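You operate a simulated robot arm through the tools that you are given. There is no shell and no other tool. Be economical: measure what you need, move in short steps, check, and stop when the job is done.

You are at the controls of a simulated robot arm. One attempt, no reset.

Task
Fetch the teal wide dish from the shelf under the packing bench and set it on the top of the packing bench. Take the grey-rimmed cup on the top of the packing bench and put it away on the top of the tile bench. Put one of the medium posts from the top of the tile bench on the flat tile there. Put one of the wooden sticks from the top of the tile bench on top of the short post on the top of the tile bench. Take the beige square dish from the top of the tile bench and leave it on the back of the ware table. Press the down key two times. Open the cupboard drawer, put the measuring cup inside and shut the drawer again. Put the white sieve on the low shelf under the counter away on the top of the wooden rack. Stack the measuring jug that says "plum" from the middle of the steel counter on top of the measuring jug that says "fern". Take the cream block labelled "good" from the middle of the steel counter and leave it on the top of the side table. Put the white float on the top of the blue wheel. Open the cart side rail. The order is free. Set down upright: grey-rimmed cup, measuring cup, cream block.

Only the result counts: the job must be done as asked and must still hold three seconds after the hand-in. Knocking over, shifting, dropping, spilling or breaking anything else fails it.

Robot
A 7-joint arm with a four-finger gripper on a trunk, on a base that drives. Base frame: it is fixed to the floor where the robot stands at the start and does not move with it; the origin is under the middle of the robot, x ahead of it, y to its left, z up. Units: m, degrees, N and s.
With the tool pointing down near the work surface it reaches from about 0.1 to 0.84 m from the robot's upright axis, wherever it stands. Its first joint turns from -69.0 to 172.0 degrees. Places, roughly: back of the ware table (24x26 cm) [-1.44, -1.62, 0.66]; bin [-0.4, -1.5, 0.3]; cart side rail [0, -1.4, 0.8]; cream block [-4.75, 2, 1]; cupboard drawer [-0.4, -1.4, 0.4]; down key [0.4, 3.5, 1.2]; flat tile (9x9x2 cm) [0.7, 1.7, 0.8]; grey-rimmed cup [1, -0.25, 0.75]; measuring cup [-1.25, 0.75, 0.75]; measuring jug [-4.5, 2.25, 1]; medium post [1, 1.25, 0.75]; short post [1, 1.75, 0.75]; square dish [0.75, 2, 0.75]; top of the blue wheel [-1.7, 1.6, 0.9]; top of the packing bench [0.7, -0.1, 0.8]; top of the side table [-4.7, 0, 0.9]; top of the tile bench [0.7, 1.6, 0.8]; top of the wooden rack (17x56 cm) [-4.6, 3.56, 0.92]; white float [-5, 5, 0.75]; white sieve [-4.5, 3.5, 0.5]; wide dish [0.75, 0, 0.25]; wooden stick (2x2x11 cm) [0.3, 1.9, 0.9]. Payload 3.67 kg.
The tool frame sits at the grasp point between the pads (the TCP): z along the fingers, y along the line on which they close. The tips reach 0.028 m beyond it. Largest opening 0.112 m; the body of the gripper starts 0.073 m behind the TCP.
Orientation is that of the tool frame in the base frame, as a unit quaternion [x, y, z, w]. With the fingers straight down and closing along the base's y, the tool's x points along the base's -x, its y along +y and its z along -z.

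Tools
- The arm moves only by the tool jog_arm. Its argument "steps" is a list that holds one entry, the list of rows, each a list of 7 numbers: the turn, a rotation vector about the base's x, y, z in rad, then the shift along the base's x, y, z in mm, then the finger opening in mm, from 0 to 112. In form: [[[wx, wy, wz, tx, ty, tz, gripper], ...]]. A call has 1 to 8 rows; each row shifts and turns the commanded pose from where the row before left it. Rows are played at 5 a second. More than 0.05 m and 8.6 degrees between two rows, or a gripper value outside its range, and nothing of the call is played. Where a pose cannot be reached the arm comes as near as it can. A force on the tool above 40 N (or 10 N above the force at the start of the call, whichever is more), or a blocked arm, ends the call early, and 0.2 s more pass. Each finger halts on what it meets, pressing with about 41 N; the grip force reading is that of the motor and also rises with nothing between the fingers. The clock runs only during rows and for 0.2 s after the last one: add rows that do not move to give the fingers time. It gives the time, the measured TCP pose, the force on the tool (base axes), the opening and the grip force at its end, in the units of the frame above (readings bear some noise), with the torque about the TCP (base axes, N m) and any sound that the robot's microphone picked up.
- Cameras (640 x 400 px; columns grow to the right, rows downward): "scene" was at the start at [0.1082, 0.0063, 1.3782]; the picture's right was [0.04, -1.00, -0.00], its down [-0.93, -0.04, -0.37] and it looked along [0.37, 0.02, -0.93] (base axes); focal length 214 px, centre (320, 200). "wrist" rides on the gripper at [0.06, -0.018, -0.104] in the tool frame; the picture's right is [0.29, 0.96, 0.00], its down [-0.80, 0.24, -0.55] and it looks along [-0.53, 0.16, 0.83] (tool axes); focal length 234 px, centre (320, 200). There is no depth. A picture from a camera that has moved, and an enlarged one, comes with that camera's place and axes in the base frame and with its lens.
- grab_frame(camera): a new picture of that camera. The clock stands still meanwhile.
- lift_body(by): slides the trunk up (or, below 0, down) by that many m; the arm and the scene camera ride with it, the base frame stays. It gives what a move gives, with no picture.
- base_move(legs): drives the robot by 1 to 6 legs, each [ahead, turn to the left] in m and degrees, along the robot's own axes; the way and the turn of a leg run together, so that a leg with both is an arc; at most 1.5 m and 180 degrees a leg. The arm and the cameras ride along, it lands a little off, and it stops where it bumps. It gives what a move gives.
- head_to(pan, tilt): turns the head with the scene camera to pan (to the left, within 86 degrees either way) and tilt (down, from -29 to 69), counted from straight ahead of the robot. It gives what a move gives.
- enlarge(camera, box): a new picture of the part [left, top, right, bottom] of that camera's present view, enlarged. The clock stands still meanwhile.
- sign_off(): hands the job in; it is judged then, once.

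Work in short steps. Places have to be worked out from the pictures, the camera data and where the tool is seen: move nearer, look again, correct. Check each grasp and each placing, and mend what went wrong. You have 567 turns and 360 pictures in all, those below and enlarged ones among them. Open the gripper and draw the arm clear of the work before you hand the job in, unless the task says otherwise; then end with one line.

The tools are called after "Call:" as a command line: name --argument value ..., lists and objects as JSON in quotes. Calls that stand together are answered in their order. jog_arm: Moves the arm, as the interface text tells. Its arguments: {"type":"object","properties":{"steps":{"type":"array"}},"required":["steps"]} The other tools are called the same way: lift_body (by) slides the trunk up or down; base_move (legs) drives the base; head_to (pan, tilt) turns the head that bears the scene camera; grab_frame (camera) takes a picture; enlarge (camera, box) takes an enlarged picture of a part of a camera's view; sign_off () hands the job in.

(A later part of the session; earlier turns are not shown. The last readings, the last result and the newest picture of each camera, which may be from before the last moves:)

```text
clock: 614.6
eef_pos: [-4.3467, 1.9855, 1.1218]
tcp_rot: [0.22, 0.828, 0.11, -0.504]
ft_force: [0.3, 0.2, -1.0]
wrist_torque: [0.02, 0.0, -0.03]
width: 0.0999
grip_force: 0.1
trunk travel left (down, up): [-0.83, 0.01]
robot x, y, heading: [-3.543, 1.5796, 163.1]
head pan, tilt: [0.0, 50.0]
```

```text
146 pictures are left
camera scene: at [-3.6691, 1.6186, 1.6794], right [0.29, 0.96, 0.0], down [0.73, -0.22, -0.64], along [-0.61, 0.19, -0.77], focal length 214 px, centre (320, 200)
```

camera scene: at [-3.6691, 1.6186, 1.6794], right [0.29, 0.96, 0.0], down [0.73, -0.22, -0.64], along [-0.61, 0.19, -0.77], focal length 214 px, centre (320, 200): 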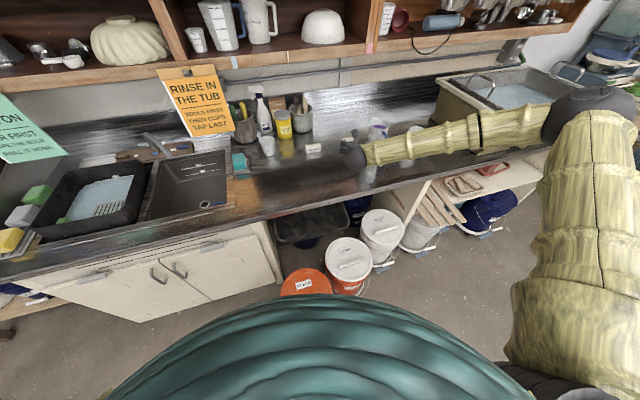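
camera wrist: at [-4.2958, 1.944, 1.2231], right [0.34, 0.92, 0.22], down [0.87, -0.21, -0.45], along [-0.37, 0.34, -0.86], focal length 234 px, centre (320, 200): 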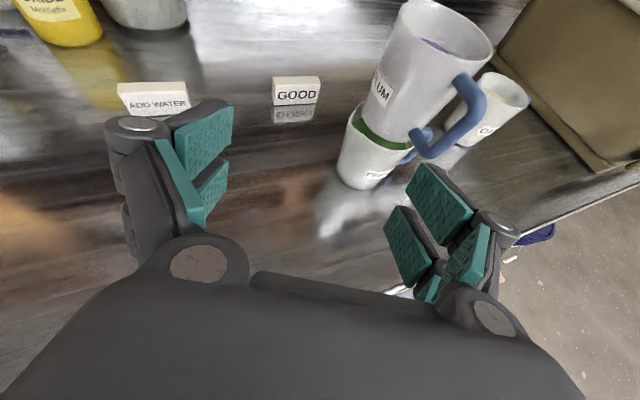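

The elbow stays on the right, sweeping near the stack. I'll retract, turn the base right so the arm reaches to its left (elbow comes inward).

Call:
jog_arm --steps '[[[0, 0, 0, 45, -5, 8, 100], [0, 0, 0, 45, -5, 8, 100], [0, 0, 0, 45, -5, 8, 100], [0, 0, 0, 45, -5, 8, 100], [0, 0, 0, 45, -5, 8, 100], [0, 0, 0, 45, -5, 8, 100]]]'

Call:
base_move --legs '[[0, -55]]'

Call:
jog_arm --steps '[[[0, 0, 0.1, -40, -20, 0, 100], [0, 0, 0.14, -40, -20, 0, 100], [0, 0, 0.14, -40, -20, 0, 100], [0, 0, 0.14, -40, -20, 0, 100], [0, 0, 0.14, -40, -20, 0, 100], [0, 0, 0.14, -40, -20, 0, 100], [0, 0, 0.14, -40, -20, 0, 100], [0, 0, 0, -40, -20, 0, 100]]]'

Call:
grab_frame --camera "scene"

```text
clock: 616.0
eef_pos: [-4.0858, 1.9559, 1.1706]
tcp_rot: [0.218, 0.828, 0.109, -0.505]
ft_force: [0.3, 0.4, 0.0]
wrist_torque: [0.0, -0.03, 0.0]
width: 0.1
grip_force: 0.1
out of reach, approached as far as the arm can: row 6
trunk travel left (down, up): [-0.83, 0.01]
robot x, y, heading: [-3.5467, 1.5785, 163.3]
head pan, tilt: [0.0, 50.0]
```

```text
clock: 618.9
eef_pos: [-3.5523, 2.2377, 1.1704]
tcp_rot: [0.573, 0.636, 0.327, -0.399]
ft_force: [-0.1, -0.5, -0.7]
wrist_torque: [-0.02, 0.02, 0.09]
width: 0.1
grip_force: 0.1
trunk travel left (down, up): [-0.83, 0.01]
robot x, y, heading: [-3.5457, 1.5772, 108.7]
head pan, tilt: [0.0, 50.0]
```

```text
clock: 620.6
eef_pos: [-3.8776, 2.0815, 1.1685]
tcp_rot: [0.223, 0.827, 0.112, -0.503]
ft_force: [-0.5, 0.1, -0.6]
wrist_torque: [-0.04, -0.06, -0.05]
width: 0.1001
grip_force: 0.0
out of reach, approached as far as the arm can: row 1
trunk travel left (down, up): [-0.83, 0.01]
robot x, y, heading: [-3.5452, 1.5804, 108.4]
head pan, tilt: [0.0, 50.0]
```

```text
145 pictures are left
camera scene: at [-3.5895, 1.7014, 1.6796], right [0.95, 0.32, 0.0], down [0.25, -0.73, -0.64], along [-0.2, 0.61, -0.77], focal length 214 px, centre (320, 200)
```

scene: 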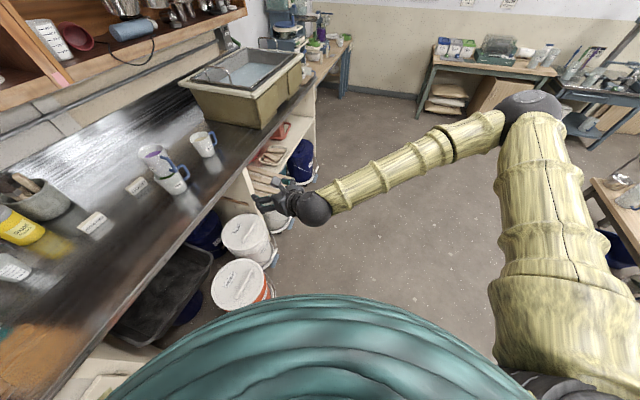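

I'll turn the base back left (arm ahead, south of the stack), extend there at height, and then swing to the block once the forearm is in line.

Call:
base_move --legs '[[0, 62]]'

Call:
jog_arm --steps '[[[0, 0, -0.14, -45, 10, 0, 100], [0, 0, -0.14, -45, 10, 0, 100], [0, 0, -0.14, -45, 10, 0, 100], [0, 0, -0.14, -45, 10, 0, 100], [0, 0, -0.14, -45, 10, 0, 100], [0, 0, -0.14, -45, 10, 0, 100], [0, 0, -0.14, -45, 10, 0, 100], [0, 0, -0.1, -45, 10, 0, 100]]]'

Call:
grab_frame --camera "scene"

```text
clock: 623.8
eef_pos: [-4.1451, 1.5241, 1.1694]
tcp_rot: [-0.236, 0.824, -0.165, -0.489]
ft_force: [0.3, -0.5, -0.1]
wrist_torque: [-0.04, 0.02, -0.04]
width: 0.1
grip_force: 0.0
trunk travel left (down, up): [-0.83, 0.01]
robot x, y, heading: [-3.5477, 1.5809, 170.7]
head pan, tilt: [0.0, 50.0]
```

```text
clock: 625.6
eef_pos: [-4.5048, 1.6007, 1.1697]
tcp_rot: [0.22, 0.828, 0.11, -0.504]
ft_force: [-0.2, 0.0, 0.9]
wrist_torque: [0.02, -0.02, -0.01]
width: 0.1
grip_force: 0.0
trunk travel left (down, up): [-0.83, 0.01]
robot x, y, heading: [-3.5474, 1.5765, 170.7]
head pan, tilt: [0.0, 50.0]
```

```text
144 pictures are left
camera scene: at [-3.672, 1.6003, 1.6795], right [0.16, 0.99, 0.0], down [0.76, -0.12, -0.64], along [-0.63, 0.1, -0.77], focal length 214 px, centre (320, 200)
```

scene: 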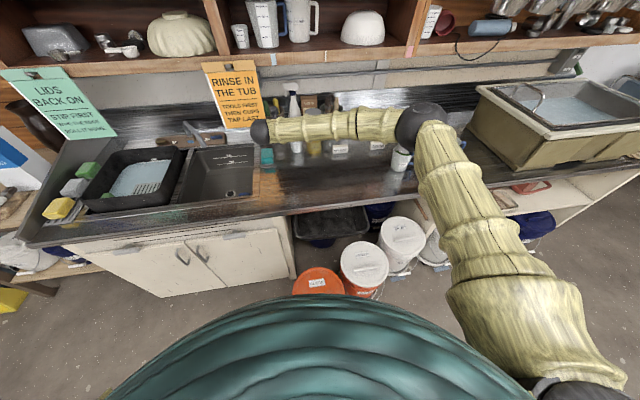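

Elbow is high and left of the stack now. Move along the counter at height to (-4.62,1.90) and check the forearm line.

Call:
jog_arm --steps '[[[0, 0, 0, -16, 43, 0, 100], [0, 0, 0, -16, 43, 0, 100], [0, 0, 0, -16, 43, 0, 100], [0, 0, 0, -16, 43, 0, 100], [0, 0, 0, -16, 43, 0, 100], [0, 0, 0, -16, 43, 0, 100], [0, 0, 0, -16, 43, 0, 100]]]'

Call:
grab_frame --camera "scene"

Call:
grab_frame --camera "wrist"

```text
clock: 627.2
eef_pos: [-4.617, 1.9059, 1.1674]
tcp_rot: [0.221, 0.828, 0.109, -0.504]
ft_force: [0.8, 0.0, -0.6]
wrist_torque: [0.01, 0.0, 0.01]
width: 0.0998
grip_force: 0.1
trunk travel left (down, up): [-0.83, 0.01]
robot x, y, heading: [-3.5467, 1.579, 171.0]
head pan, tilt: [0.0, 50.0]
```

```text
143 pictures are left
camera scene: at [-3.671, 1.6036, 1.6796], right [0.16, 0.99, 0.0], down [0.76, -0.12, -0.64], along [-0.63, 0.1, -0.77], focal length 214 px, centre (320, 200)
```

scene: 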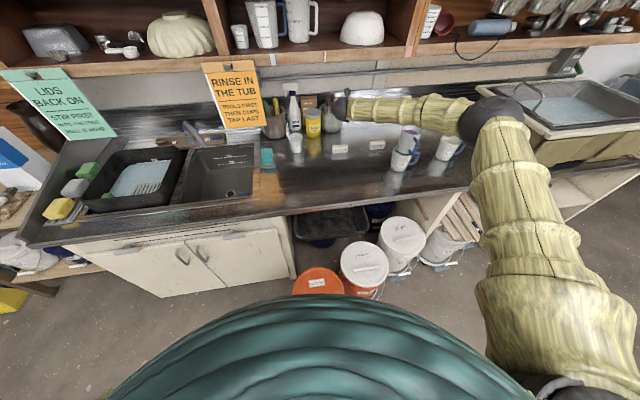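

```text
142 pictures are left
camera wrist: at [-4.5665, 1.8651, 1.2702], right [0.34, 0.91, 0.21], down [0.86, -0.22, -0.45], along [-0.37, 0.34, -0.86], focal length 234 px, centre (320, 200)
```

wrist: 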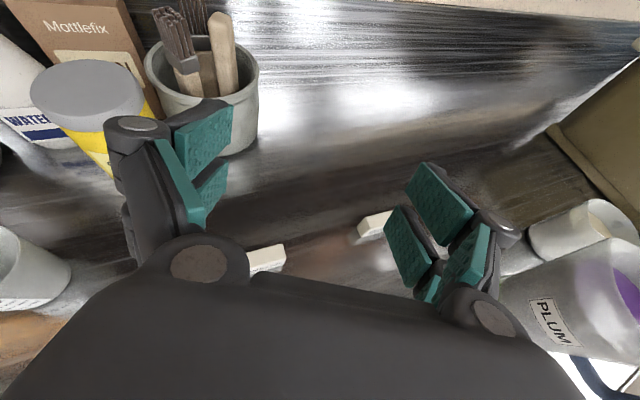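

The elbow geometry depends on trunk height; I go back south, and trade trunk height for arm height to get a flatter, in-line forearm.

Call:
jog_arm --steps '[[[0, 0, 0, 16, -43, 10, 100], [0, 0, 0, 16, -43, 10, 100], [0, 0, 0, 16, -43, 20, 100], [0, 0, 0, 16, -43, 20, 100], [0, 0, 0, 16, -40, 20, 100], [0, 0, 0, 0, 0, 45, 100], [0, 0, 0, 0, 0, 45, 100]]]'

Call:
lift_body --by -0.2

Call:
jog_arm --steps '[[[0, 0, 0, 0, 0, 45, 100], [0, 0, 0, 0, 0, 45, 100], [0, 0, 0, 0, 0, 30, 100]]]'

Call:
lift_body --by -0.15

Call:
grab_frame --camera "scene"

```text
clock: 628.8
eef_pos: [-4.5351, 1.6926, 1.3395]
tcp_rot: [0.22, 0.828, 0.11, -0.504]
ft_force: [0.9, -0.6, -0.2]
wrist_torque: [0.02, 0.03, 0.0]
width: 0.1003
grip_force: 0.2
trunk travel left (down, up): [-0.83, 0.01]
robot x, y, heading: [-3.5482, 1.5804, 170.9]
head pan, tilt: [0.0, 50.0]
```

```text
clock: 631.0
eef_pos: [-4.5359, 1.6938, 1.1392]
tcp_rot: [0.22, 0.828, 0.109, -0.504]
ft_force: [0.0, 0.3, -0.1]
wrist_torque: [0.0, 0.0, -0.01]
width: 0.1001
grip_force: 0.1
trunk travel left (down, up): [-0.63, 0.21]
robot x, y, heading: [-3.5431, 1.5794, 170.8]
head pan, tilt: [0.0, 50.0]
```

```text
clock: 631.8
eef_pos: [-4.5361, 1.6937, 1.2597]
tcp_rot: [0.222, 0.827, 0.11, -0.505]
ft_force: [0.1, 0.0, 0.2]
wrist_torque: [0.02, 0.0, -0.05]
width: 0.1
grip_force: 0.0
trunk travel left (down, up): [-0.63, 0.21]
robot x, y, heading: [-3.5445, 1.5764, 170.7]
head pan, tilt: [0.0, 50.0]
```

```text
clock: 633.5
eef_pos: [-4.5354, 1.6941, 1.1086]
tcp_rot: [0.222, 0.828, 0.11, -0.504]
ft_force: [0.5, 0.0, -0.4]
wrist_torque: [0.0, -0.01, -0.01]
width: 0.1002
grip_force: 0.0
trunk travel left (down, up): [-0.48, 0.36]
robot x, y, heading: [-3.5438, 1.5791, 170.7]
head pan, tilt: [0.0, 50.0]
```

```text
141 pictures are left
camera scene: at [-3.6704, 1.6014, 1.3297], right [0.16, 0.99, 0.0], down [0.76, -0.12, -0.64], along [-0.63, 0.1, -0.77], focal length 214 px, centre (320, 200)
```

scene: 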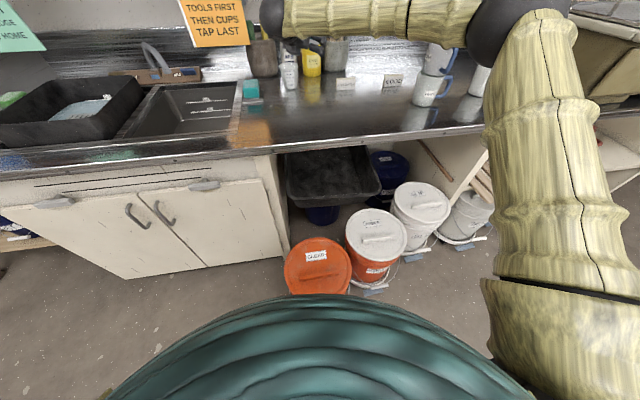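

The elbow can also sit centrally (as it did earlier). I move the arm to the left side to coax it there, then check.

Call:
jog_arm --steps '[[[0, 0, 0.05, -5, -44, 5, 100], [0, 0, 0.05, -5, -44, 5, 100], [0, 0, 0.05, -5, -44, 5, 100], [0, 0, 0.05, -5, -44, 5, 100], [0, 0, 0.05, -5, -44, 5, 100], [0, 0, 0.05, -5, -44, 5, 100], [0, 0, 0.05, 0, -44, 5, 100], [0, 0, 0.05, 0, -44, 5, 100]]]'

Call:
grab_frame --camera "scene"

```text
clock: 635.3
eef_pos: [-4.5657, 1.3384, 1.1485]
tcp_rot: [0.052, 0.855, 0.009, -0.516]
ft_force: [-0.5, 0.3, 0.1]
wrist_torque: [0.05, -0.01, -0.08]
width: 0.1001
grip_force: 0.0
trunk travel left (down, up): [-0.48, 0.36]
robot x, y, heading: [-3.5435, 1.5788, 170.8]
head pan, tilt: [0.0, 50.0]
```

```text
140 pictures are left
camera scene: at [-3.6706, 1.5998, 1.3297], right [0.16, 0.99, 0.0], down [0.76, -0.12, -0.64], along [-0.63, 0.1, -0.77], focal length 214 px, centre (320, 200)
```

scene: 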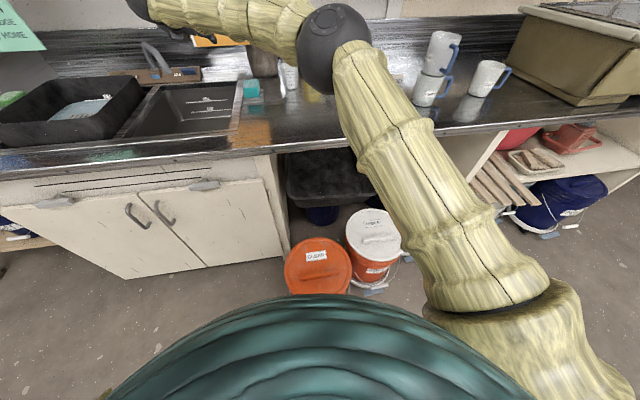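

The elbow lag is acceptable: with TCP at the block the forearm should pass ≈4 cm south of the stack. Return along the counter toward the block, staying high.

Call:
jog_arm --steps '[[[0, 0, -0.06, -4, 44, 0, 100], [0, 0, -0.06, -4, 44, 0, 100], [0, 0, -0.06, -4, 44, 0, 100], [0, 0, -0.06, -4, 44, 0, 100], [0, 0, -0.06, -4, 44, 0, 100], [0, 0, -0.06, -6, 44, 0, 100], [0, 0, -0.06, -8, 44, 0, 100], [0, 0, 0, -10, 44, 0, 100]]]'

Call:
jog_arm --steps '[[[0, 0, 0, -10, 44, 0, 100], [0, 0, 0, -10, 44, 0, 100], [0, 0, 0, -10, 44, 0, 100], [0, 0, 0, -10, 44, 0, 100]]]'

Call:
grab_frame --camera "scene"

Call:
grab_frame --camera "wrist"

```text
clock: 637.1
eef_pos: [-4.6099, 1.6932, 1.1485]
tcp_rot: [0.23, 0.825, 0.115, -0.502]
ft_force: [0.8, 0.1, 0.1]
wrist_torque: [-0.05, 0.01, 0.05]
width: 0.1001
grip_force: 0.0
trunk travel left (down, up): [-0.48, 0.36]
robot x, y, heading: [-3.5469, 1.5808, 170.8]
head pan, tilt: [0.0, 50.0]
```

```text
clock: 638.1
eef_pos: [-4.6503, 1.8694, 1.1483]
tcp_rot: [0.229, 0.826, 0.115, -0.502]
ft_force: [-0.1, -0.1, -0.8]
wrist_torque: [-0.01, 0.01, -0.02]
width: 0.0998
grip_force: 0.0
trunk travel left (down, up): [-0.48, 0.36]
robot x, y, heading: [-3.5466, 1.58, 171.0]
head pan, tilt: [0.0, 50.0]
```

```text
139 pictures are left
camera scene: at [-3.6707, 1.6025, 1.3296], right [0.16, 0.99, 0.0], down [0.76, -0.12, -0.64], along [-0.63, 0.1, -0.77], focal length 214 px, centre (320, 200)
```

scene: 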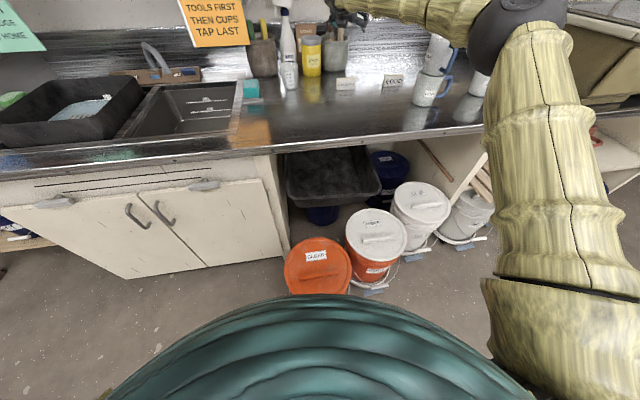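

```text
138 pictures are left
camera wrist: at [-4.6006, 1.8276, 1.2494], right [0.36, 0.91, 0.22], down [0.86, -0.23, -0.45], along [-0.36, 0.35, -0.86], focal length 234 px, centre (320, 200)
```

wrist: 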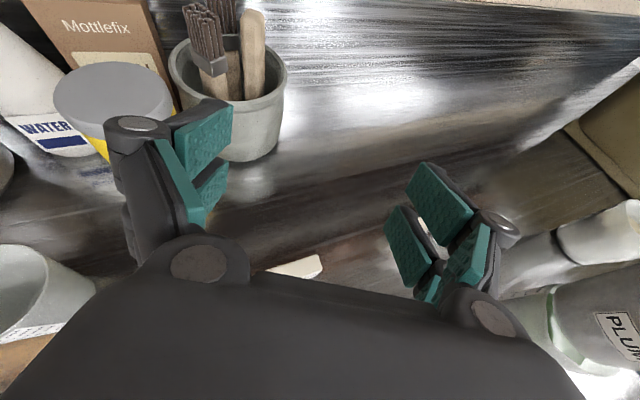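

Tilt the head to watch the gap between forearm and stack; lower to z≈1.03 first while still south of the block.

Call:
jog_arm --steps '[[[0, 0, 0, 0, 20, -30, 100], [0, 0, 0, 0, 20, -30, 100], [0, 0, 0, 0, 20, -30, 100], [0, 0, 0, 0, 0, -28, 100]]]'

Call:
head_to --pan -15 --tilt 25

Call:
grab_frame --camera "scene"

Call:
grab_frame --camera "wrist"

```text
clock: 639.1
eef_pos: [-4.651, 1.9302, 1.0301]
tcp_rot: [0.23, 0.825, 0.116, -0.503]
ft_force: [-0.5, -0.2, 0.5]
wrist_torque: [-0.01, 0.02, 0.0]
width: 0.1002
grip_force: 0.1
trunk travel left (down, up): [-0.48, 0.36]
robot x, y, heading: [-3.5441, 1.5768, 170.6]
head pan, tilt: [0.0, 50.0]
```

```text
clock: 640.0
eef_pos: [-4.6513, 1.9301, 1.0297]
tcp_rot: [0.23, 0.825, 0.115, -0.503]
ft_force: [0.2, -0.1, 0.7]
wrist_torque: [0.02, 0.03, 0.0]
width: 0.1003
grip_force: 0.0
trunk travel left (down, up): [-0.48, 0.36]
robot x, y, heading: [-3.546, 1.5812, 170.7]
head pan, tilt: [-15.0, 25.0]
```

```text
137 pictures are left
camera scene: at [-3.6786, 1.6271, 1.367], right [0.41, 0.91, 0.0], down [0.39, -0.17, -0.91], along [-0.83, 0.37, -0.42], focal length 214 px, centre (320, 200)
```

scene: 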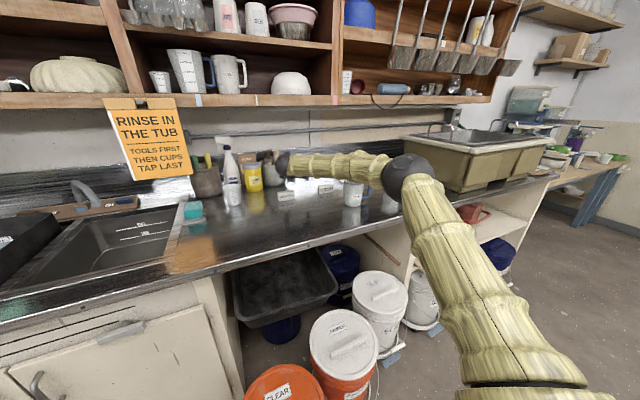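

```text
136 pictures are left
camera wrist: at [-4.6005, 1.8872, 1.1319], right [0.36, 0.91, 0.22], down [0.86, -0.24, -0.45], along [-0.36, 0.35, -0.86], focal length 234 px, centre (320, 200)
```

wrist: 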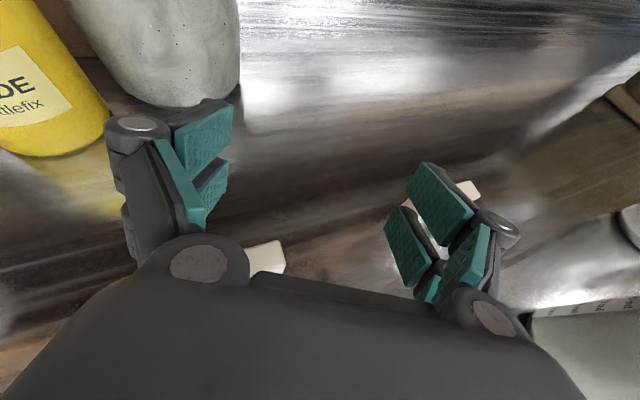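

Clearance at yaw 153° would be only ~2 cm, so I swing the tool yaw to ~130° (wrist further south), then look.

Call:
jog_arm --steps '[[[0, 0, -0.1, 0, 0, 5, 100], [0, 0, -0.1, 0, 0, 5, 100], [0, 0, -0.1, 0, 5, 0, 100], [0, 0, -0.08, 0, 10, 0, 100]]]'

Call:
grab_frame --camera "scene"

Call:
grab_frame --camera "wrist"

```text
clock: 641.0
eef_pos: [-4.6518, 1.9445, 1.0403]
tcp_rot: [0.382, 0.767, 0.208, -0.472]
ft_force: [-0.3, -0.5, -0.1]
wrist_torque: [0.01, 0.0, 0.01]
width: 0.0999
grip_force: 0.1
trunk travel left (down, up): [-0.48, 0.36]
robot x, y, heading: [-3.5455, 1.5757, 170.7]
head pan, tilt: [-15.0, 25.0]
```

```text
135 pictures are left
camera scene: at [-3.6788, 1.627, 1.3671], right [0.41, 0.91, 0.0], down [0.39, -0.17, -0.91], along [-0.83, 0.37, -0.42], focal length 214 px, centre (320, 200)
```

scene: 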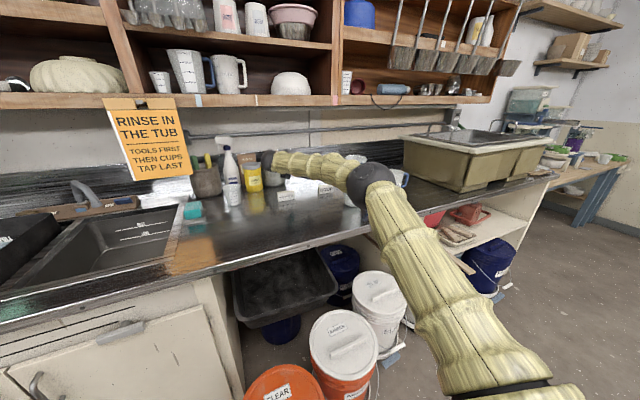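

```text
134 pictures are left
camera wrist: at [-4.6208, 1.8869, 1.1424], right [0.67, 0.71, 0.22], down [0.71, -0.54, -0.45], along [-0.21, 0.46, -0.86], focal length 234 px, centre (320, 200)
```

wrist: 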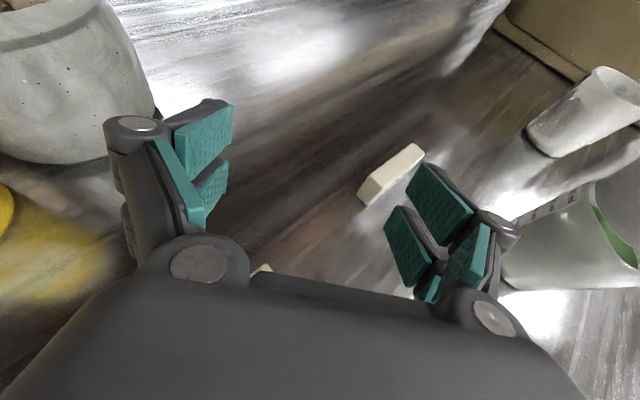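

The elbow came in nicely. Turn the yaw further (~110°) so the fingers pinch the block's thickness, moving gradually toward it.

Call:
jog_arm --steps '[[[0, 0, -0.1, 0, 15, 0, 70], [0, 0, -0.1, 0, 20, 0, 70], [0, 0, -0.1, 0, 20, 0, 70], [0, 0, -0.05, 2, 20, 0, 70]]]'

Call:
grab_frame --camera "scene"

Call:
grab_frame --camera "wrist"

```text
clock: 642.0
eef_pos: [-4.6395, 2.023, 1.0403]
tcp_rot: [0.511, 0.688, 0.287, -0.428]
ft_force: [-0.1, 0.6, 0.2]
wrist_torque: [-0.03, 0.03, 0.04]
width: 0.07
grip_force: 0.0
out of reach, approached as far as the arm can: row 4
trunk travel left (down, up): [-0.48, 0.36]
robot x, y, heading: [-3.5487, 1.5756, 171.0]
head pan, tilt: [-15.0, 25.0]
```

```text
133 pictures are left
camera scene: at [-3.6776, 1.6292, 1.3672], right [0.41, 0.91, 0.0], down [0.38, -0.18, -0.91], along [-0.83, 0.37, -0.42], focal length 214 px, centre (320, 200)
```

scene: 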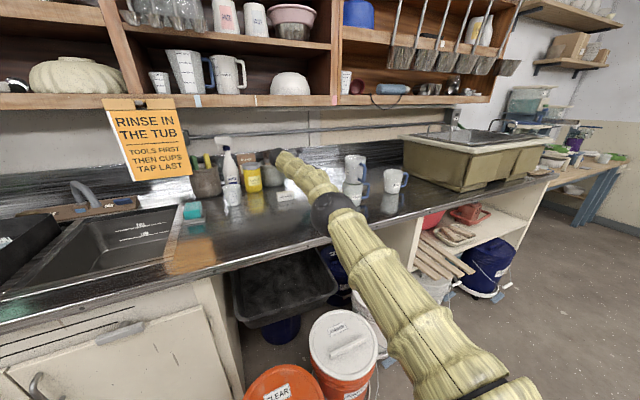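

```text
132 pictures are left
camera wrist: at [-4.6312, 1.9588, 1.141], right [0.88, 0.43, 0.21], down [0.48, -0.75, -0.45], along [-0.04, 0.5, -0.86], focal length 234 px, centre (320, 200)
```

wrist: 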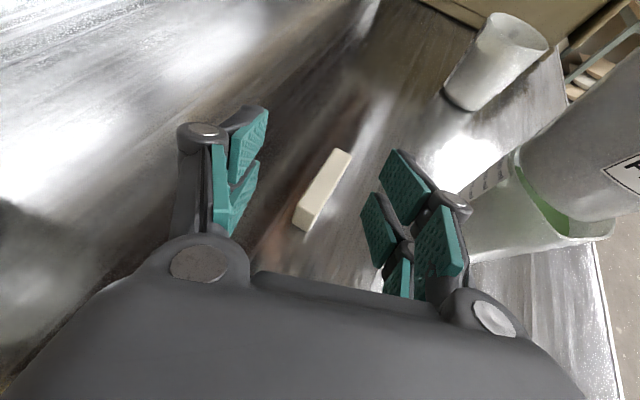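

Now the arm is stretched well south of the stack and the fingers straddle the block's thickness. Turn the base -3.2° to bring the tool over the block, then check.

Call:
base_move --legs '[[0, -3.3]]'

Call:
grab_frame --camera "wrist"

```text
clock: 642.8
eef_pos: [-4.6125, 2.0841, 1.0389]
tcp_rot: [0.53, 0.673, 0.3, -0.42]
ft_force: [0.2, 0.0, 0.0]
wrist_torque: [-0.05, 0.04, 0.03]
width: 0.0701
grip_force: 0.0
trunk travel left (down, up): [-0.48, 0.36]
robot x, y, heading: [-3.5483, 1.5736, 167.3]
head pan, tilt: [-15.0, 25.0]
```

```text
131 pictures are left
camera wrist: at [-4.608, 2.0206, 1.1406], right [0.9, 0.38, 0.21], down [0.44, -0.78, -0.45], along [-0.01, 0.5, -0.86], focal length 234 px, centre (320, 200)
```

wrist: 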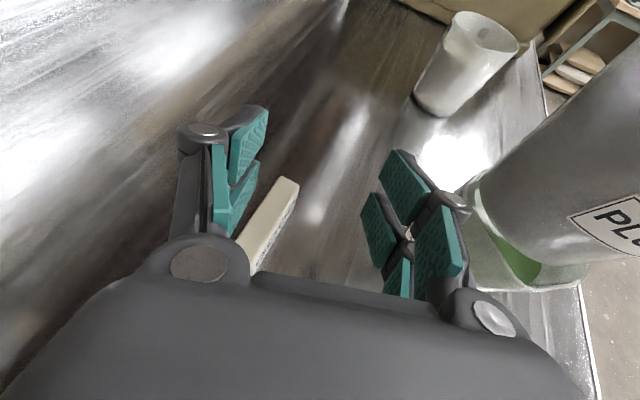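

The block is 3 cm further along -x; try a small arm shift.

Call:
jog_arm --steps '[[[0, 0, 0, -15, 4, 0, 90], [0, 0, 0, -15, 4, 0, 90]]]'

```text
clock: 643.4
eef_pos: [-4.614, 2.0856, 1.0382]
tcp_rot: [0.529, 0.674, 0.3, -0.42]
ft_force: [1.0, 0.3, 0.8]
wrist_torque: [0.05, 0.01, -0.03]
width: 0.0902
grip_force: 0.0
out of reach, approached as far as the arm can: row 1, 2
trunk travel left (down, up): [-0.48, 0.36]
robot x, y, heading: [-3.5469, 1.5777, 167.4]
head pan, tilt: [-15.0, 25.0]
```

At the reach limit with this yaw; rotate yaw back to ~122° while shifting.

Call:
jog_arm --steps '[[[0.03, 0.02, 0.1, -8, 2, 0, 90], [0.03, 0.02, 0.1, -10, 3, 0, 90], [0, 0, 0.08, -12, 2, 0, 90]]]'

Call:
grab_frame --camera "wrist"

Call:
grab_frame --camera "scene"

```text
clock: 644.2
eef_pos: [-4.6441, 2.0923, 1.0378]
tcp_rot: [0.424, 0.723, 0.247, -0.486]
ft_force: [-0.3, 0.7, -0.6]
wrist_torque: [-0.05, -0.04, -0.04]
width: 0.0898
grip_force: 0.1
trunk travel left (down, up): [-0.48, 0.36]
robot x, y, heading: [-3.5496, 1.5774, 167.7]
head pan, tilt: [-15.0, 25.0]
```

```text
130 pictures are left
camera wrist: at [-4.6162, 2.0261, 1.1342], right [0.77, 0.6, 0.21], down [0.61, -0.6, -0.52], along [-0.19, 0.53, -0.83], focal length 234 px, centre (320, 200)
```

wrist: 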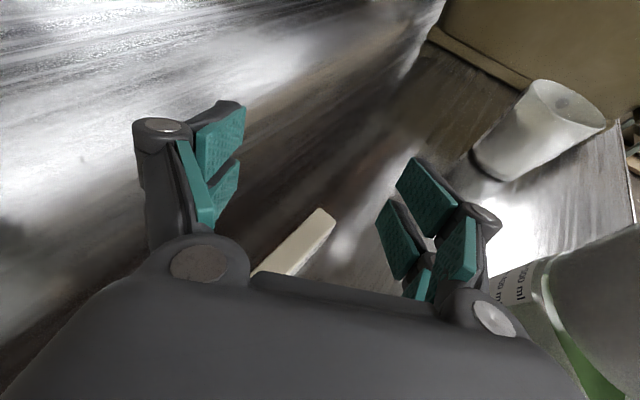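

```text
129 pictures are left
camera scene: at [-3.6758, 1.6352, 1.3671], right [0.46, 0.89, 0.0], down [0.38, -0.2, -0.91], along [-0.8, 0.42, -0.42], focal length 214 px, centre (320, 200)
```

scene: 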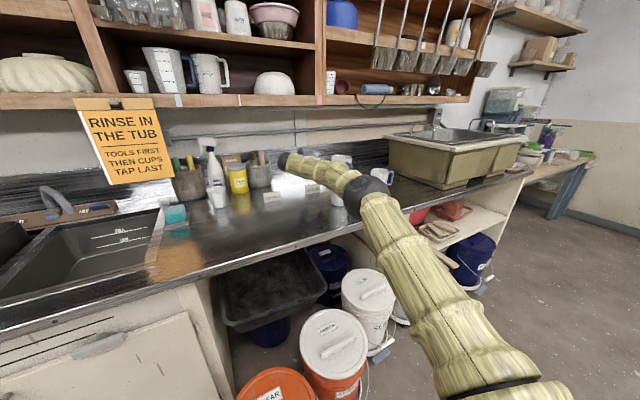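

Good clearance to the stack (~10 cm). Lower with the trunk: 0.08 then check.

Call:
lift_body --by -0.08

Call:
grab_frame --camera "wrist"

```text
clock: 645.4
eef_pos: [-4.6439, 2.0914, 0.9591]
tcp_rot: [0.424, 0.723, 0.246, -0.488]
ft_force: [-0.3, -1.4, 0.1]
wrist_torque: [0.03, 0.0, 0.0]
width: 0.0898
grip_force: 0.1
trunk travel left (down, up): [-0.4, 0.44]
robot x, y, heading: [-3.5449, 1.579, 167.4]
head pan, tilt: [-15.0, 25.0]
```

```text
128 pictures are left
camera wrist: at [-4.6159, 2.0255, 1.0551], right [0.77, 0.6, 0.21], down [0.61, -0.6, -0.52], along [-0.19, 0.53, -0.83], focal length 234 px, centre (320, 200)
```

wrist: 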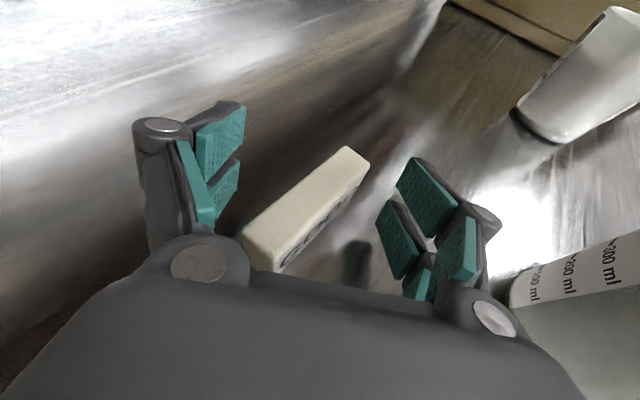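

Block lies between the fingers. Lower 0.03 more and close.

Call:
lift_body --by -0.03

Call:
jog_arm --steps '[[[0, 0, 0, 0, 0, 0, 75], [0, 0, 0, 0, 0, 0, 60], [0, 0, 0, 0, 0, 0, 45], [0, 0, 0, 0, 0, 0, 30], [0, 0, 0, 0, 0, 0, 15], [0, 0, 0, 0, 0, 0, 10]]]'

Call:
grab_frame --camera "wrist"

```text
clock: 646.1
eef_pos: [-4.6416, 2.0955, 0.9415]
tcp_rot: [0.424, 0.718, 0.249, -0.493]
ft_force: [1.4, 0.0, 13.9]
wrist_torque: [0.45, -0.6, -0.02]
width: 0.0946
grip_force: 2.9
trunk travel left (down, up): [-0.371, 0.469]
robot x, y, heading: [-3.543, 1.5796, 167.3]
head pan, tilt: [-15.0, 25.0]
stopped: the force on the tool passed its limit at 45 N (the readings are from after the stop); the commanded pose is now the measured one
```

```text
clock: 647.5
eef_pos: [-4.6397, 2.0978, 0.9448]
tcp_rot: [0.425, 0.717, 0.248, -0.494]
ft_force: [11.1, 15.4, 36.4]
wrist_torque: [1.32, -0.52, -0.17]
width: 0.0216
grip_force: 41.4
trunk travel left (down, up): [-0.371, 0.469]
robot x, y, heading: [-3.5471, 1.5757, 167.1]
head pan, tilt: [-15.0, 25.0]
```

```text
127 pictures are left
camera wrist: at [-4.6112, 2.0293, 1.0404], right [0.77, 0.6, 0.2], down [0.6, -0.6, -0.53], along [-0.2, 0.53, -0.82], focal length 234 px, centre (320, 200)
```

wrist: 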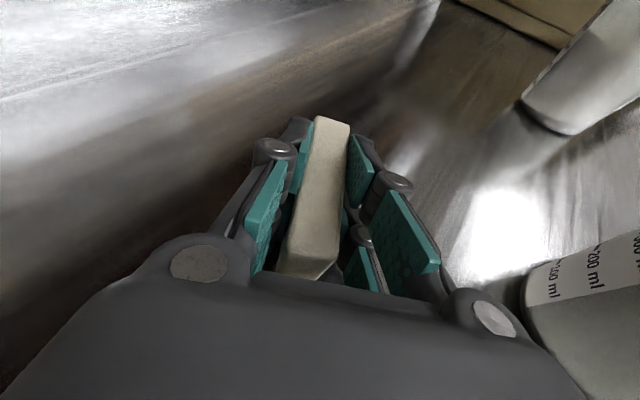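

Block gripped flush (22 mm). Lift with the trunk and check.

Call:
lift_body --by 0.1

Call:
grab_frame --camera "wrist"

Call:
lift_body --by 0.15

Call:
grab_frame --camera "scene"

```text
clock: 648.8
eef_pos: [-4.6426, 2.0946, 1.037]
tcp_rot: [0.424, 0.72, 0.247, -0.491]
ft_force: [0.1, 0.4, -0.6]
wrist_torque: [-0.01, 0.01, 0.01]
width: 0.0214
grip_force: 41.0
trunk travel left (down, up): [-0.471, 0.369]
robot x, y, heading: [-3.5454, 1.5775, 167.2]
head pan, tilt: [-15.0, 25.0]
```

```text
126 pictures are left
camera wrist: at [-4.6154, 2.0284, 1.1332], right [0.77, 0.6, 0.21], down [0.61, -0.6, -0.53], along [-0.19, 0.53, -0.82], focal length 234 px, centre (320, 200)
```

wrist: 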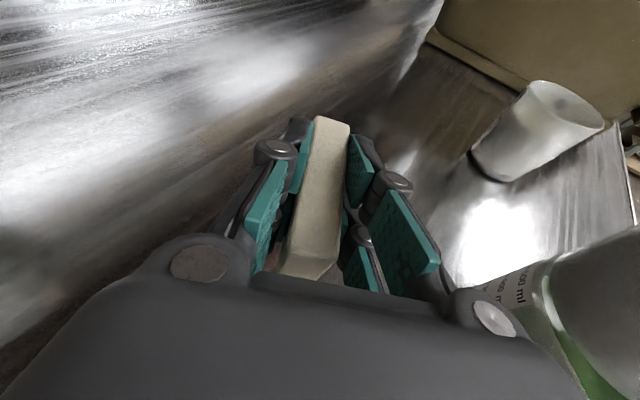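

```text
clock: 650.5
eef_pos: [-4.642, 2.0961, 1.187]
tcp_rot: [0.424, 0.72, 0.247, -0.491]
ft_force: [0.3, -0.6, -0.4]
wrist_torque: [0.01, 0.01, 0.0]
width: 0.0215
grip_force: 41.0
trunk travel left (down, up): [-0.621, 0.219]
robot x, y, heading: [-3.5437, 1.5765, 167.7]
head pan, tilt: [-15.0, 25.0]
```

```text
125 pictures are left
camera scene: at [-3.676, 1.6352, 1.5083], right [0.46, 0.89, 0.0], down [0.38, -0.2, -0.91], along [-0.8, 0.42, -0.42], focal length 214 px, centre (320, 200)
```

scene: 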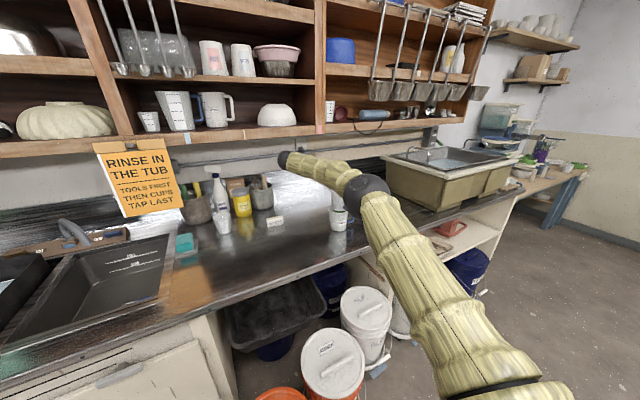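

Held. Retract southeast a little, raise, and then pull in fully before turning.

Call:
jog_arm --steps '[[[0, 0, 0, 15, -40, 0, 10], [0, 0, 0, 20, -40, 0, 10], [0, 0, 0, 30, -35, 0, 10], [0, 0, 0, 40, -20, 5, 10], [0, 0, 0, 40, -20, 5, 10]]]'

Call:
lift_body --by 0.2

Call:
jog_arm --steps '[[[0, 0, 0, 45, -10, 0, 10], [0, 0, 0, 45, -10, 0, 10], [0, 0, 0, 45, -10, 0, 10], [0, 0, 0, 45, -10, 0, 10], [0, 0, 0, 45, -10, 0, 10]]]'

Call:
grab_frame --camera "scene"

```text
clock: 651.7
eef_pos: [-4.4969, 1.9399, 1.1991]
tcp_rot: [0.424, 0.719, 0.248, -0.491]
ft_force: [0.0, -0.4, 0.0]
wrist_torque: [0.0, 0.02, 0.03]
width: 0.0212
grip_force: 40.8
trunk travel left (down, up): [-0.621, 0.219]
robot x, y, heading: [-3.5445, 1.5802, 167.5]
head pan, tilt: [-15.0, 25.0]
```

```text
clock: 653.9
eef_pos: [-4.4988, 1.941, 1.397]
tcp_rot: [0.424, 0.719, 0.248, -0.491]
ft_force: [-0.3, 0.0, -1.1]
wrist_torque: [0.02, -0.02, -0.01]
width: 0.0213
grip_force: 41.2
trunk travel left (down, up): [-0.821, 0.019]
robot x, y, heading: [-3.5452, 1.5787, 167.6]
head pan, tilt: [-15.0, 25.0]
```

```text
clock: 655.1
eef_pos: [-4.2717, 1.8895, 1.399]
tcp_rot: [0.424, 0.719, 0.248, -0.492]
ft_force: [-0.4, -1.1, -0.4]
wrist_torque: [0.01, 0.03, 0.02]
width: 0.0211
grip_force: 41.3
trunk travel left (down, up): [-0.821, 0.019]
robot x, y, heading: [-3.5435, 1.5766, 167.5]
head pan, tilt: [-15.0, 25.0]
```

```text
124 pictures are left
camera scene: at [-3.6741, 1.6348, 1.7085], right [0.46, 0.89, 0.0], down [0.37, -0.2, -0.91], along [-0.8, 0.42, -0.42], focal length 214 px, centre (320, 200)
```

scene: 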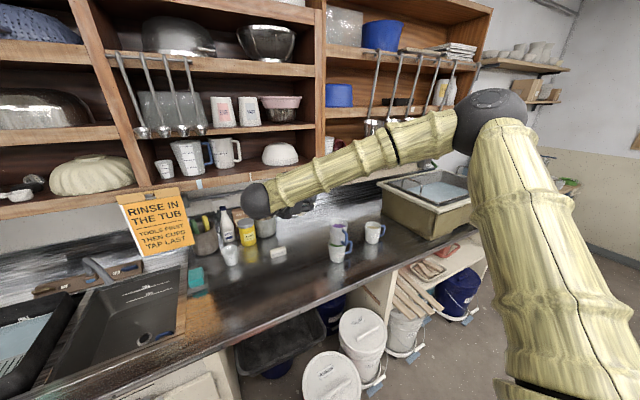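

Stack intact. Drive to the side table: back off, turn to face -y, drive, and face -x again.

Call:
base_move --legs '[[-0.3, 0], [0, 103], [1.5, 0], [0, -90]]'

Call:
head_to --pan 0 --tilt 30

Call:
grab_frame --camera "scene"

```text
clock: 672.4
eef_pos: [-4.024, 0.1686, 1.3979]
tcp_rot: [0.346, 0.76, 0.195, -0.514]
ft_force: [-0.4, 0.7, -1.2]
wrist_torque: [0.02, 0.02, 0.0]
width: 0.0211
grip_force: 40.6
trunk travel left (down, up): [-0.821, 0.019]
robot x, y, heading: [-3.2472, 0.0095, 179.3]
head pan, tilt: [-15.0, 25.0]
```

```text
clock: 673.1
eef_pos: [-4.0246, 0.167, 1.397]
tcp_rot: [0.347, 0.759, 0.196, -0.515]
ft_force: [0.6, -0.4, -0.8]
wrist_torque: [0.02, 0.01, 0.01]
width: 0.0213
grip_force: 41.0
trunk travel left (down, up): [-0.821, 0.019]
robot x, y, heading: [-3.247, 0.0116, 179.4]
head pan, tilt: [0.0, 30.0]
```

```text
123 pictures are left
camera scene: at [-3.3873, 0.0172, 1.7004], right [0.01, 1.0, 0.0], down [0.5, -0.01, -0.87], along [-0.87, 0.01, -0.5], focal length 214 px, centre (320, 200)
```

scene: 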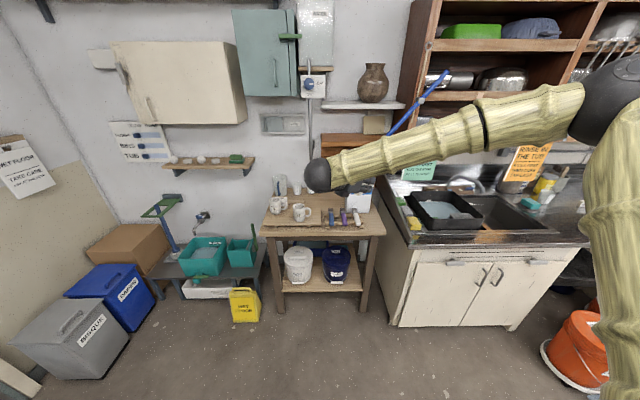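

Call:
enlarge --camera "scene" --box '[248, 160, 408, 260]'

Call:
grab_frame --camera "wrist"

```text
4.00 times, centred on (328, 210) of scene
camera zoom: at [-3.3873, 0.0172, 1.7004], right [0.01, 1.0, 0.0], down [0.5, -0.01, -0.87], along [-0.87, 0.01, -0.5], focal length 858 px, centre (288, 160)
```

zoom: 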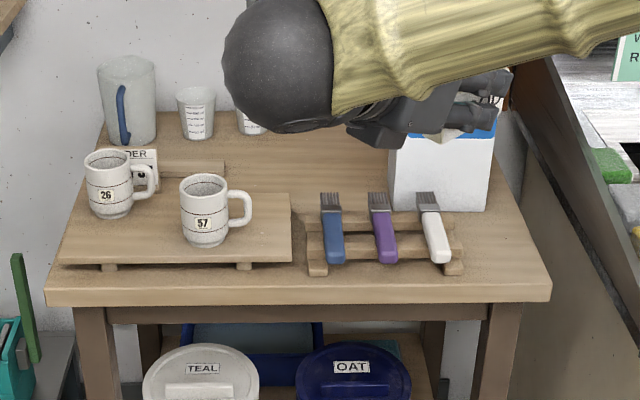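

```text
121 pictures are left
camera wrist: at [-3.9829, 0.107, 1.4937], right [0.63, 0.75, 0.21], down [0.72, -0.46, -0.53], along [-0.3, 0.48, -0.82], focal length 234 px, centre (320, 200)
```

wrist: 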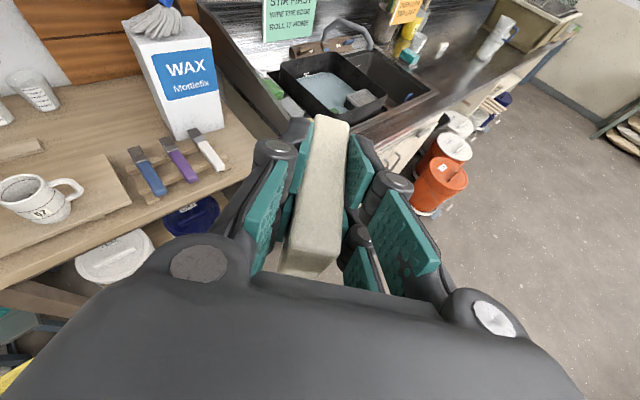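

Free spot on the side table at ≈(-4.74,0.13) between tray, brush rack and WAX box. Rotate the tool yaw to 180°, drive closer and extend.

Call:
jog_arm --steps '[[[0, 0, 0.1, -10, 0, 0, 10], [0, 0, 0.1, -10, 0, 0, 10], [0, 0, 0.1, -10, 0, 0, 10], [0, 0, 0.1, -10, 0, 0, 10], [0, 0, 0.1, -10, 0, 0, 10], [0, 0, 0.1, -10, 0, 0, 10], [0, 0, 0.1, -10, 0, 0, 10], [0, 0, 0.1, -10, 0, 0, 10]]]'

Call:
base_move --legs '[[0.4, 0]]'

Call:
lift_body --by -0.2

Call:
grab_frame --camera "wrist"

Call:
grab_frame --camera "scene"

```text
clock: 674.9
eef_pos: [-4.1037, 0.1686, 1.3961]
tcp_rot: [0.023, 0.834, -0.021, -0.551]
ft_force: [-0.7, 1.0, -0.7]
wrist_torque: [-0.01, -0.01, 0.01]
width: 0.021
grip_force: 40.5
trunk travel left (down, up): [-0.821, 0.019]
robot x, y, heading: [-3.2497, 0.0132, 179.5]
head pan, tilt: [0.0, 30.0]
```

```text
clock: 677.4
eef_pos: [-4.5074, 0.1696, 1.3956]
tcp_rot: [0.023, 0.835, -0.021, -0.549]
ft_force: [-0.6, -0.6, -0.9]
wrist_torque: [-0.01, -0.02, -0.01]
width: 0.0212
grip_force: 40.9
trunk travel left (down, up): [-0.821, 0.019]
robot x, y, heading: [-3.6534, 0.0175, 179.5]
head pan, tilt: [0.0, 30.0]
```

```text
clock: 679.6
eef_pos: [-4.5068, 0.1699, 1.1981]
tcp_rot: [0.022, 0.834, -0.022, -0.55]
ft_force: [-0.1, 0.4, -0.6]
wrist_torque: [0.02, 0.02, -0.03]
width: 0.021
grip_force: 41.0
trunk travel left (down, up): [-0.621, 0.219]
robot x, y, heading: [-3.6527, 0.0136, 179.5]
head pan, tilt: [0.0, 30.0]
```

```text
120 pictures are left
camera wrist: at [-4.4338, 0.158, 1.2936], right [-0.1, 0.97, 0.21], down [0.83, 0.2, -0.53], along [-0.55, 0.12, -0.82], focal length 234 px, centre (320, 200)
```

wrist: 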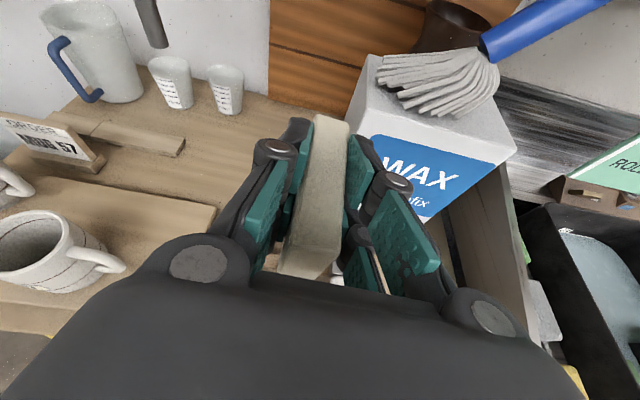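

```text
119 pictures are left
camera scene: at [-3.7899, 0.0212, 1.5005], right [0.01, 1.0, 0.0], down [0.5, -0.01, -0.87], along [-0.87, 0.01, -0.5], focal length 214 px, centre (320, 200)
```

scene: 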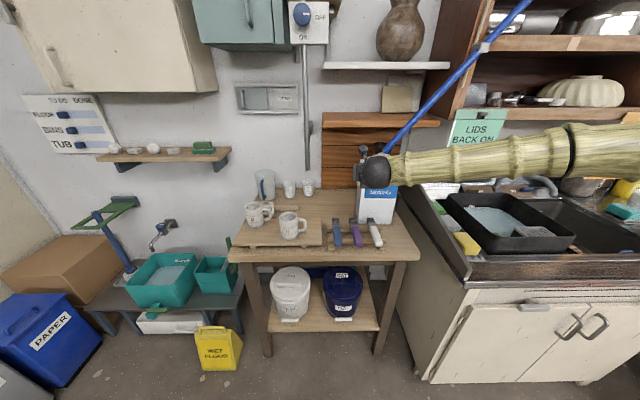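

Extend to (-4.74,0.105) at this height, then lower with the trunk.

Call:
jog_arm --steps '[[[0, 0, 0, -40, -15, 0, 10], [0, 0, 0, -40, -15, 0, 10], [0, 0, 0, -40, -15, 0, 10], [0, 0, 0, -40, -15, 0, 10], [0, 0, 0, -40, -5, 0, 10], [0, 0, 0, -33, 0, 0, 10]]]'

Call:
lift_body --by -0.2

Call:
grab_frame --camera "wrist"

Call:
grab_frame --camera "scene"

```text
clock: 681.0
eef_pos: [-4.74, 0.1059, 1.1954]
tcp_rot: [0.023, 0.835, -0.021, -0.549]
ft_force: [-0.2, -0.2, -0.1]
wrist_torque: [-0.01, -0.01, -0.01]
width: 0.0211
grip_force: 41.1
trunk travel left (down, up): [-0.621, 0.219]
robot x, y, heading: [-3.6507, 0.0176, 179.4]
head pan, tilt: [0.0, 30.0]
```

```text
clock: 683.2
eef_pos: [-4.7403, 0.1066, 0.9975]
tcp_rot: [0.024, 0.835, -0.021, -0.55]
ft_force: [-0.4, -0.2, 0.1]
wrist_torque: [-0.01, 0.01, 0.04]
width: 0.021
grip_force: 41.1
trunk travel left (down, up): [-0.421, 0.419]
robot x, y, heading: [-3.6517, 0.015, 179.6]
head pan, tilt: [0.0, 30.0]
```

```text
118 pictures are left
camera wrist: at [-4.6669, 0.0935, 1.0934], right [-0.1, 0.97, 0.21], down [0.83, 0.2, -0.53], along [-0.55, 0.12, -0.82], focal length 234 px, centre (320, 200)
```

wrist: 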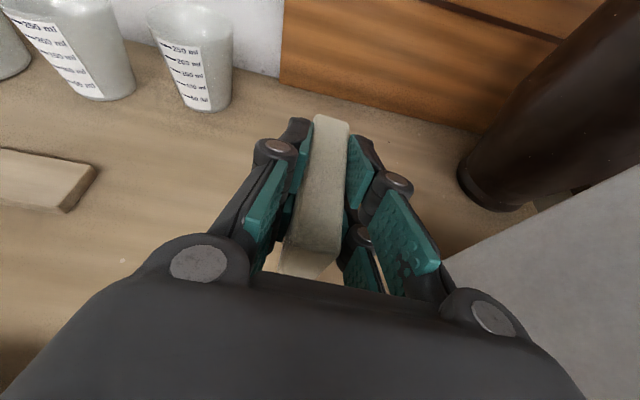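

```text
117 pictures are left
camera scene: at [-3.7899, 0.0209, 1.3005], right [0.01, 1.0, 0.0], down [0.5, -0.01, -0.87], along [-0.87, 0.01, -0.5], focal length 214 px, centre (320, 200)
```

scene: 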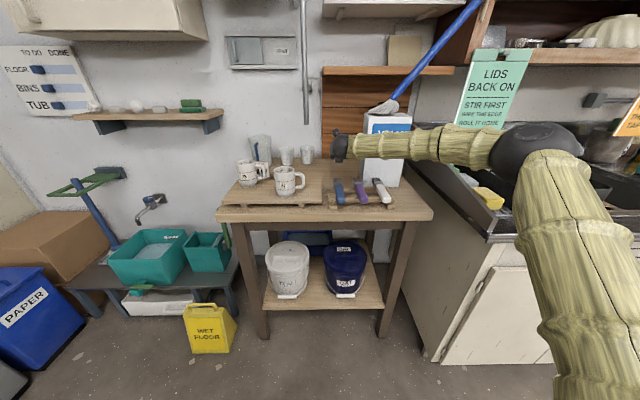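

To keep the wrist clear of the brushes, move 6 cm deeper by driving, then lower.

Call:
base_move --legs '[[0.06, 0]]'

Call:
lift_body --by -0.05

Call:
grab_frame --camera "wrist"

Call:
enlarge --camera "scene" --box '[280, 100, 440, 200]'

```text
clock: 684.1
eef_pos: [-4.8008, 0.107, 0.9953]
tcp_rot: [0.024, 0.835, -0.02, -0.549]
ft_force: [-0.4, 0.1, -0.3]
wrist_torque: [-0.01, 0.03, 0.0]
width: 0.0213
grip_force: 41.2
trunk travel left (down, up): [-0.421, 0.419]
robot x, y, heading: [-3.7137, 0.0183, 179.3]
head pan, tilt: [0.0, 30.0]
```

```text
clock: 685.0
eef_pos: [-4.7994, 0.1067, 0.9463]
tcp_rot: [0.023, 0.834, -0.021, -0.55]
ft_force: [0.6, -0.3, 0.1]
wrist_torque: [0.01, 0.02, -0.02]
width: 0.0211
grip_force: 40.7
trunk travel left (down, up): [-0.371, 0.469]
robot x, y, heading: [-3.7075, 0.0145, 179.4]
head pan, tilt: [0.0, 30.0]
```

```text
116 pictures are left
camera wrist: at [-4.7274, 0.0946, 1.0432], right [-0.1, 0.97, 0.21], down [0.83, 0.19, -0.53], along [-0.55, 0.12, -0.82], focal length 234 px, centre (320, 200)
```

wrist: 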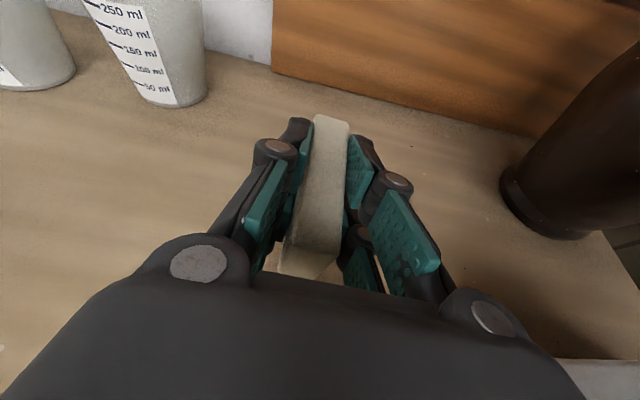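

```text
4.00 times, centred on (360, 150) of scene
camera zoom: at [-3.8503, 0.0215, 1.2505], right [0.01, 1.0, 0.0], down [0.5, -0.01, -0.87], along [-0.87, 0.01, -0.5], focal length 858 px, centre (160, 400)
```

zoom: 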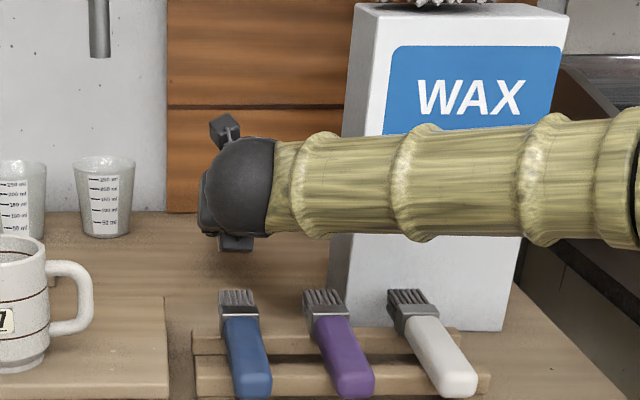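

Forearm is well in front of the WAX box. Lower in small steps to contact.

Call:
jog_arm --steps '[[[0, 0, 0, 0, 0, -6, 10], [0, 0, 0, 0, 0, -5, 10], [0, 0, 0, 0, 0, -4, 10], [0, 0, 0, 0, 0, -4, 10]]]'

```text
clock: 686.0
eef_pos: [-4.7998, 0.1075, 0.9263]
tcp_rot: [0.024, 0.835, -0.021, -0.549]
ft_force: [-0.2, 0.0, -1.4]
wrist_torque: [-0.02, -0.01, 0.01]
width: 0.0211
grip_force: 40.3
trunk travel left (down, up): [-0.371, 0.469]
robot x, y, heading: [-3.7107, 0.0199, 179.2]
head pan, tilt: [0.0, 30.0]
```

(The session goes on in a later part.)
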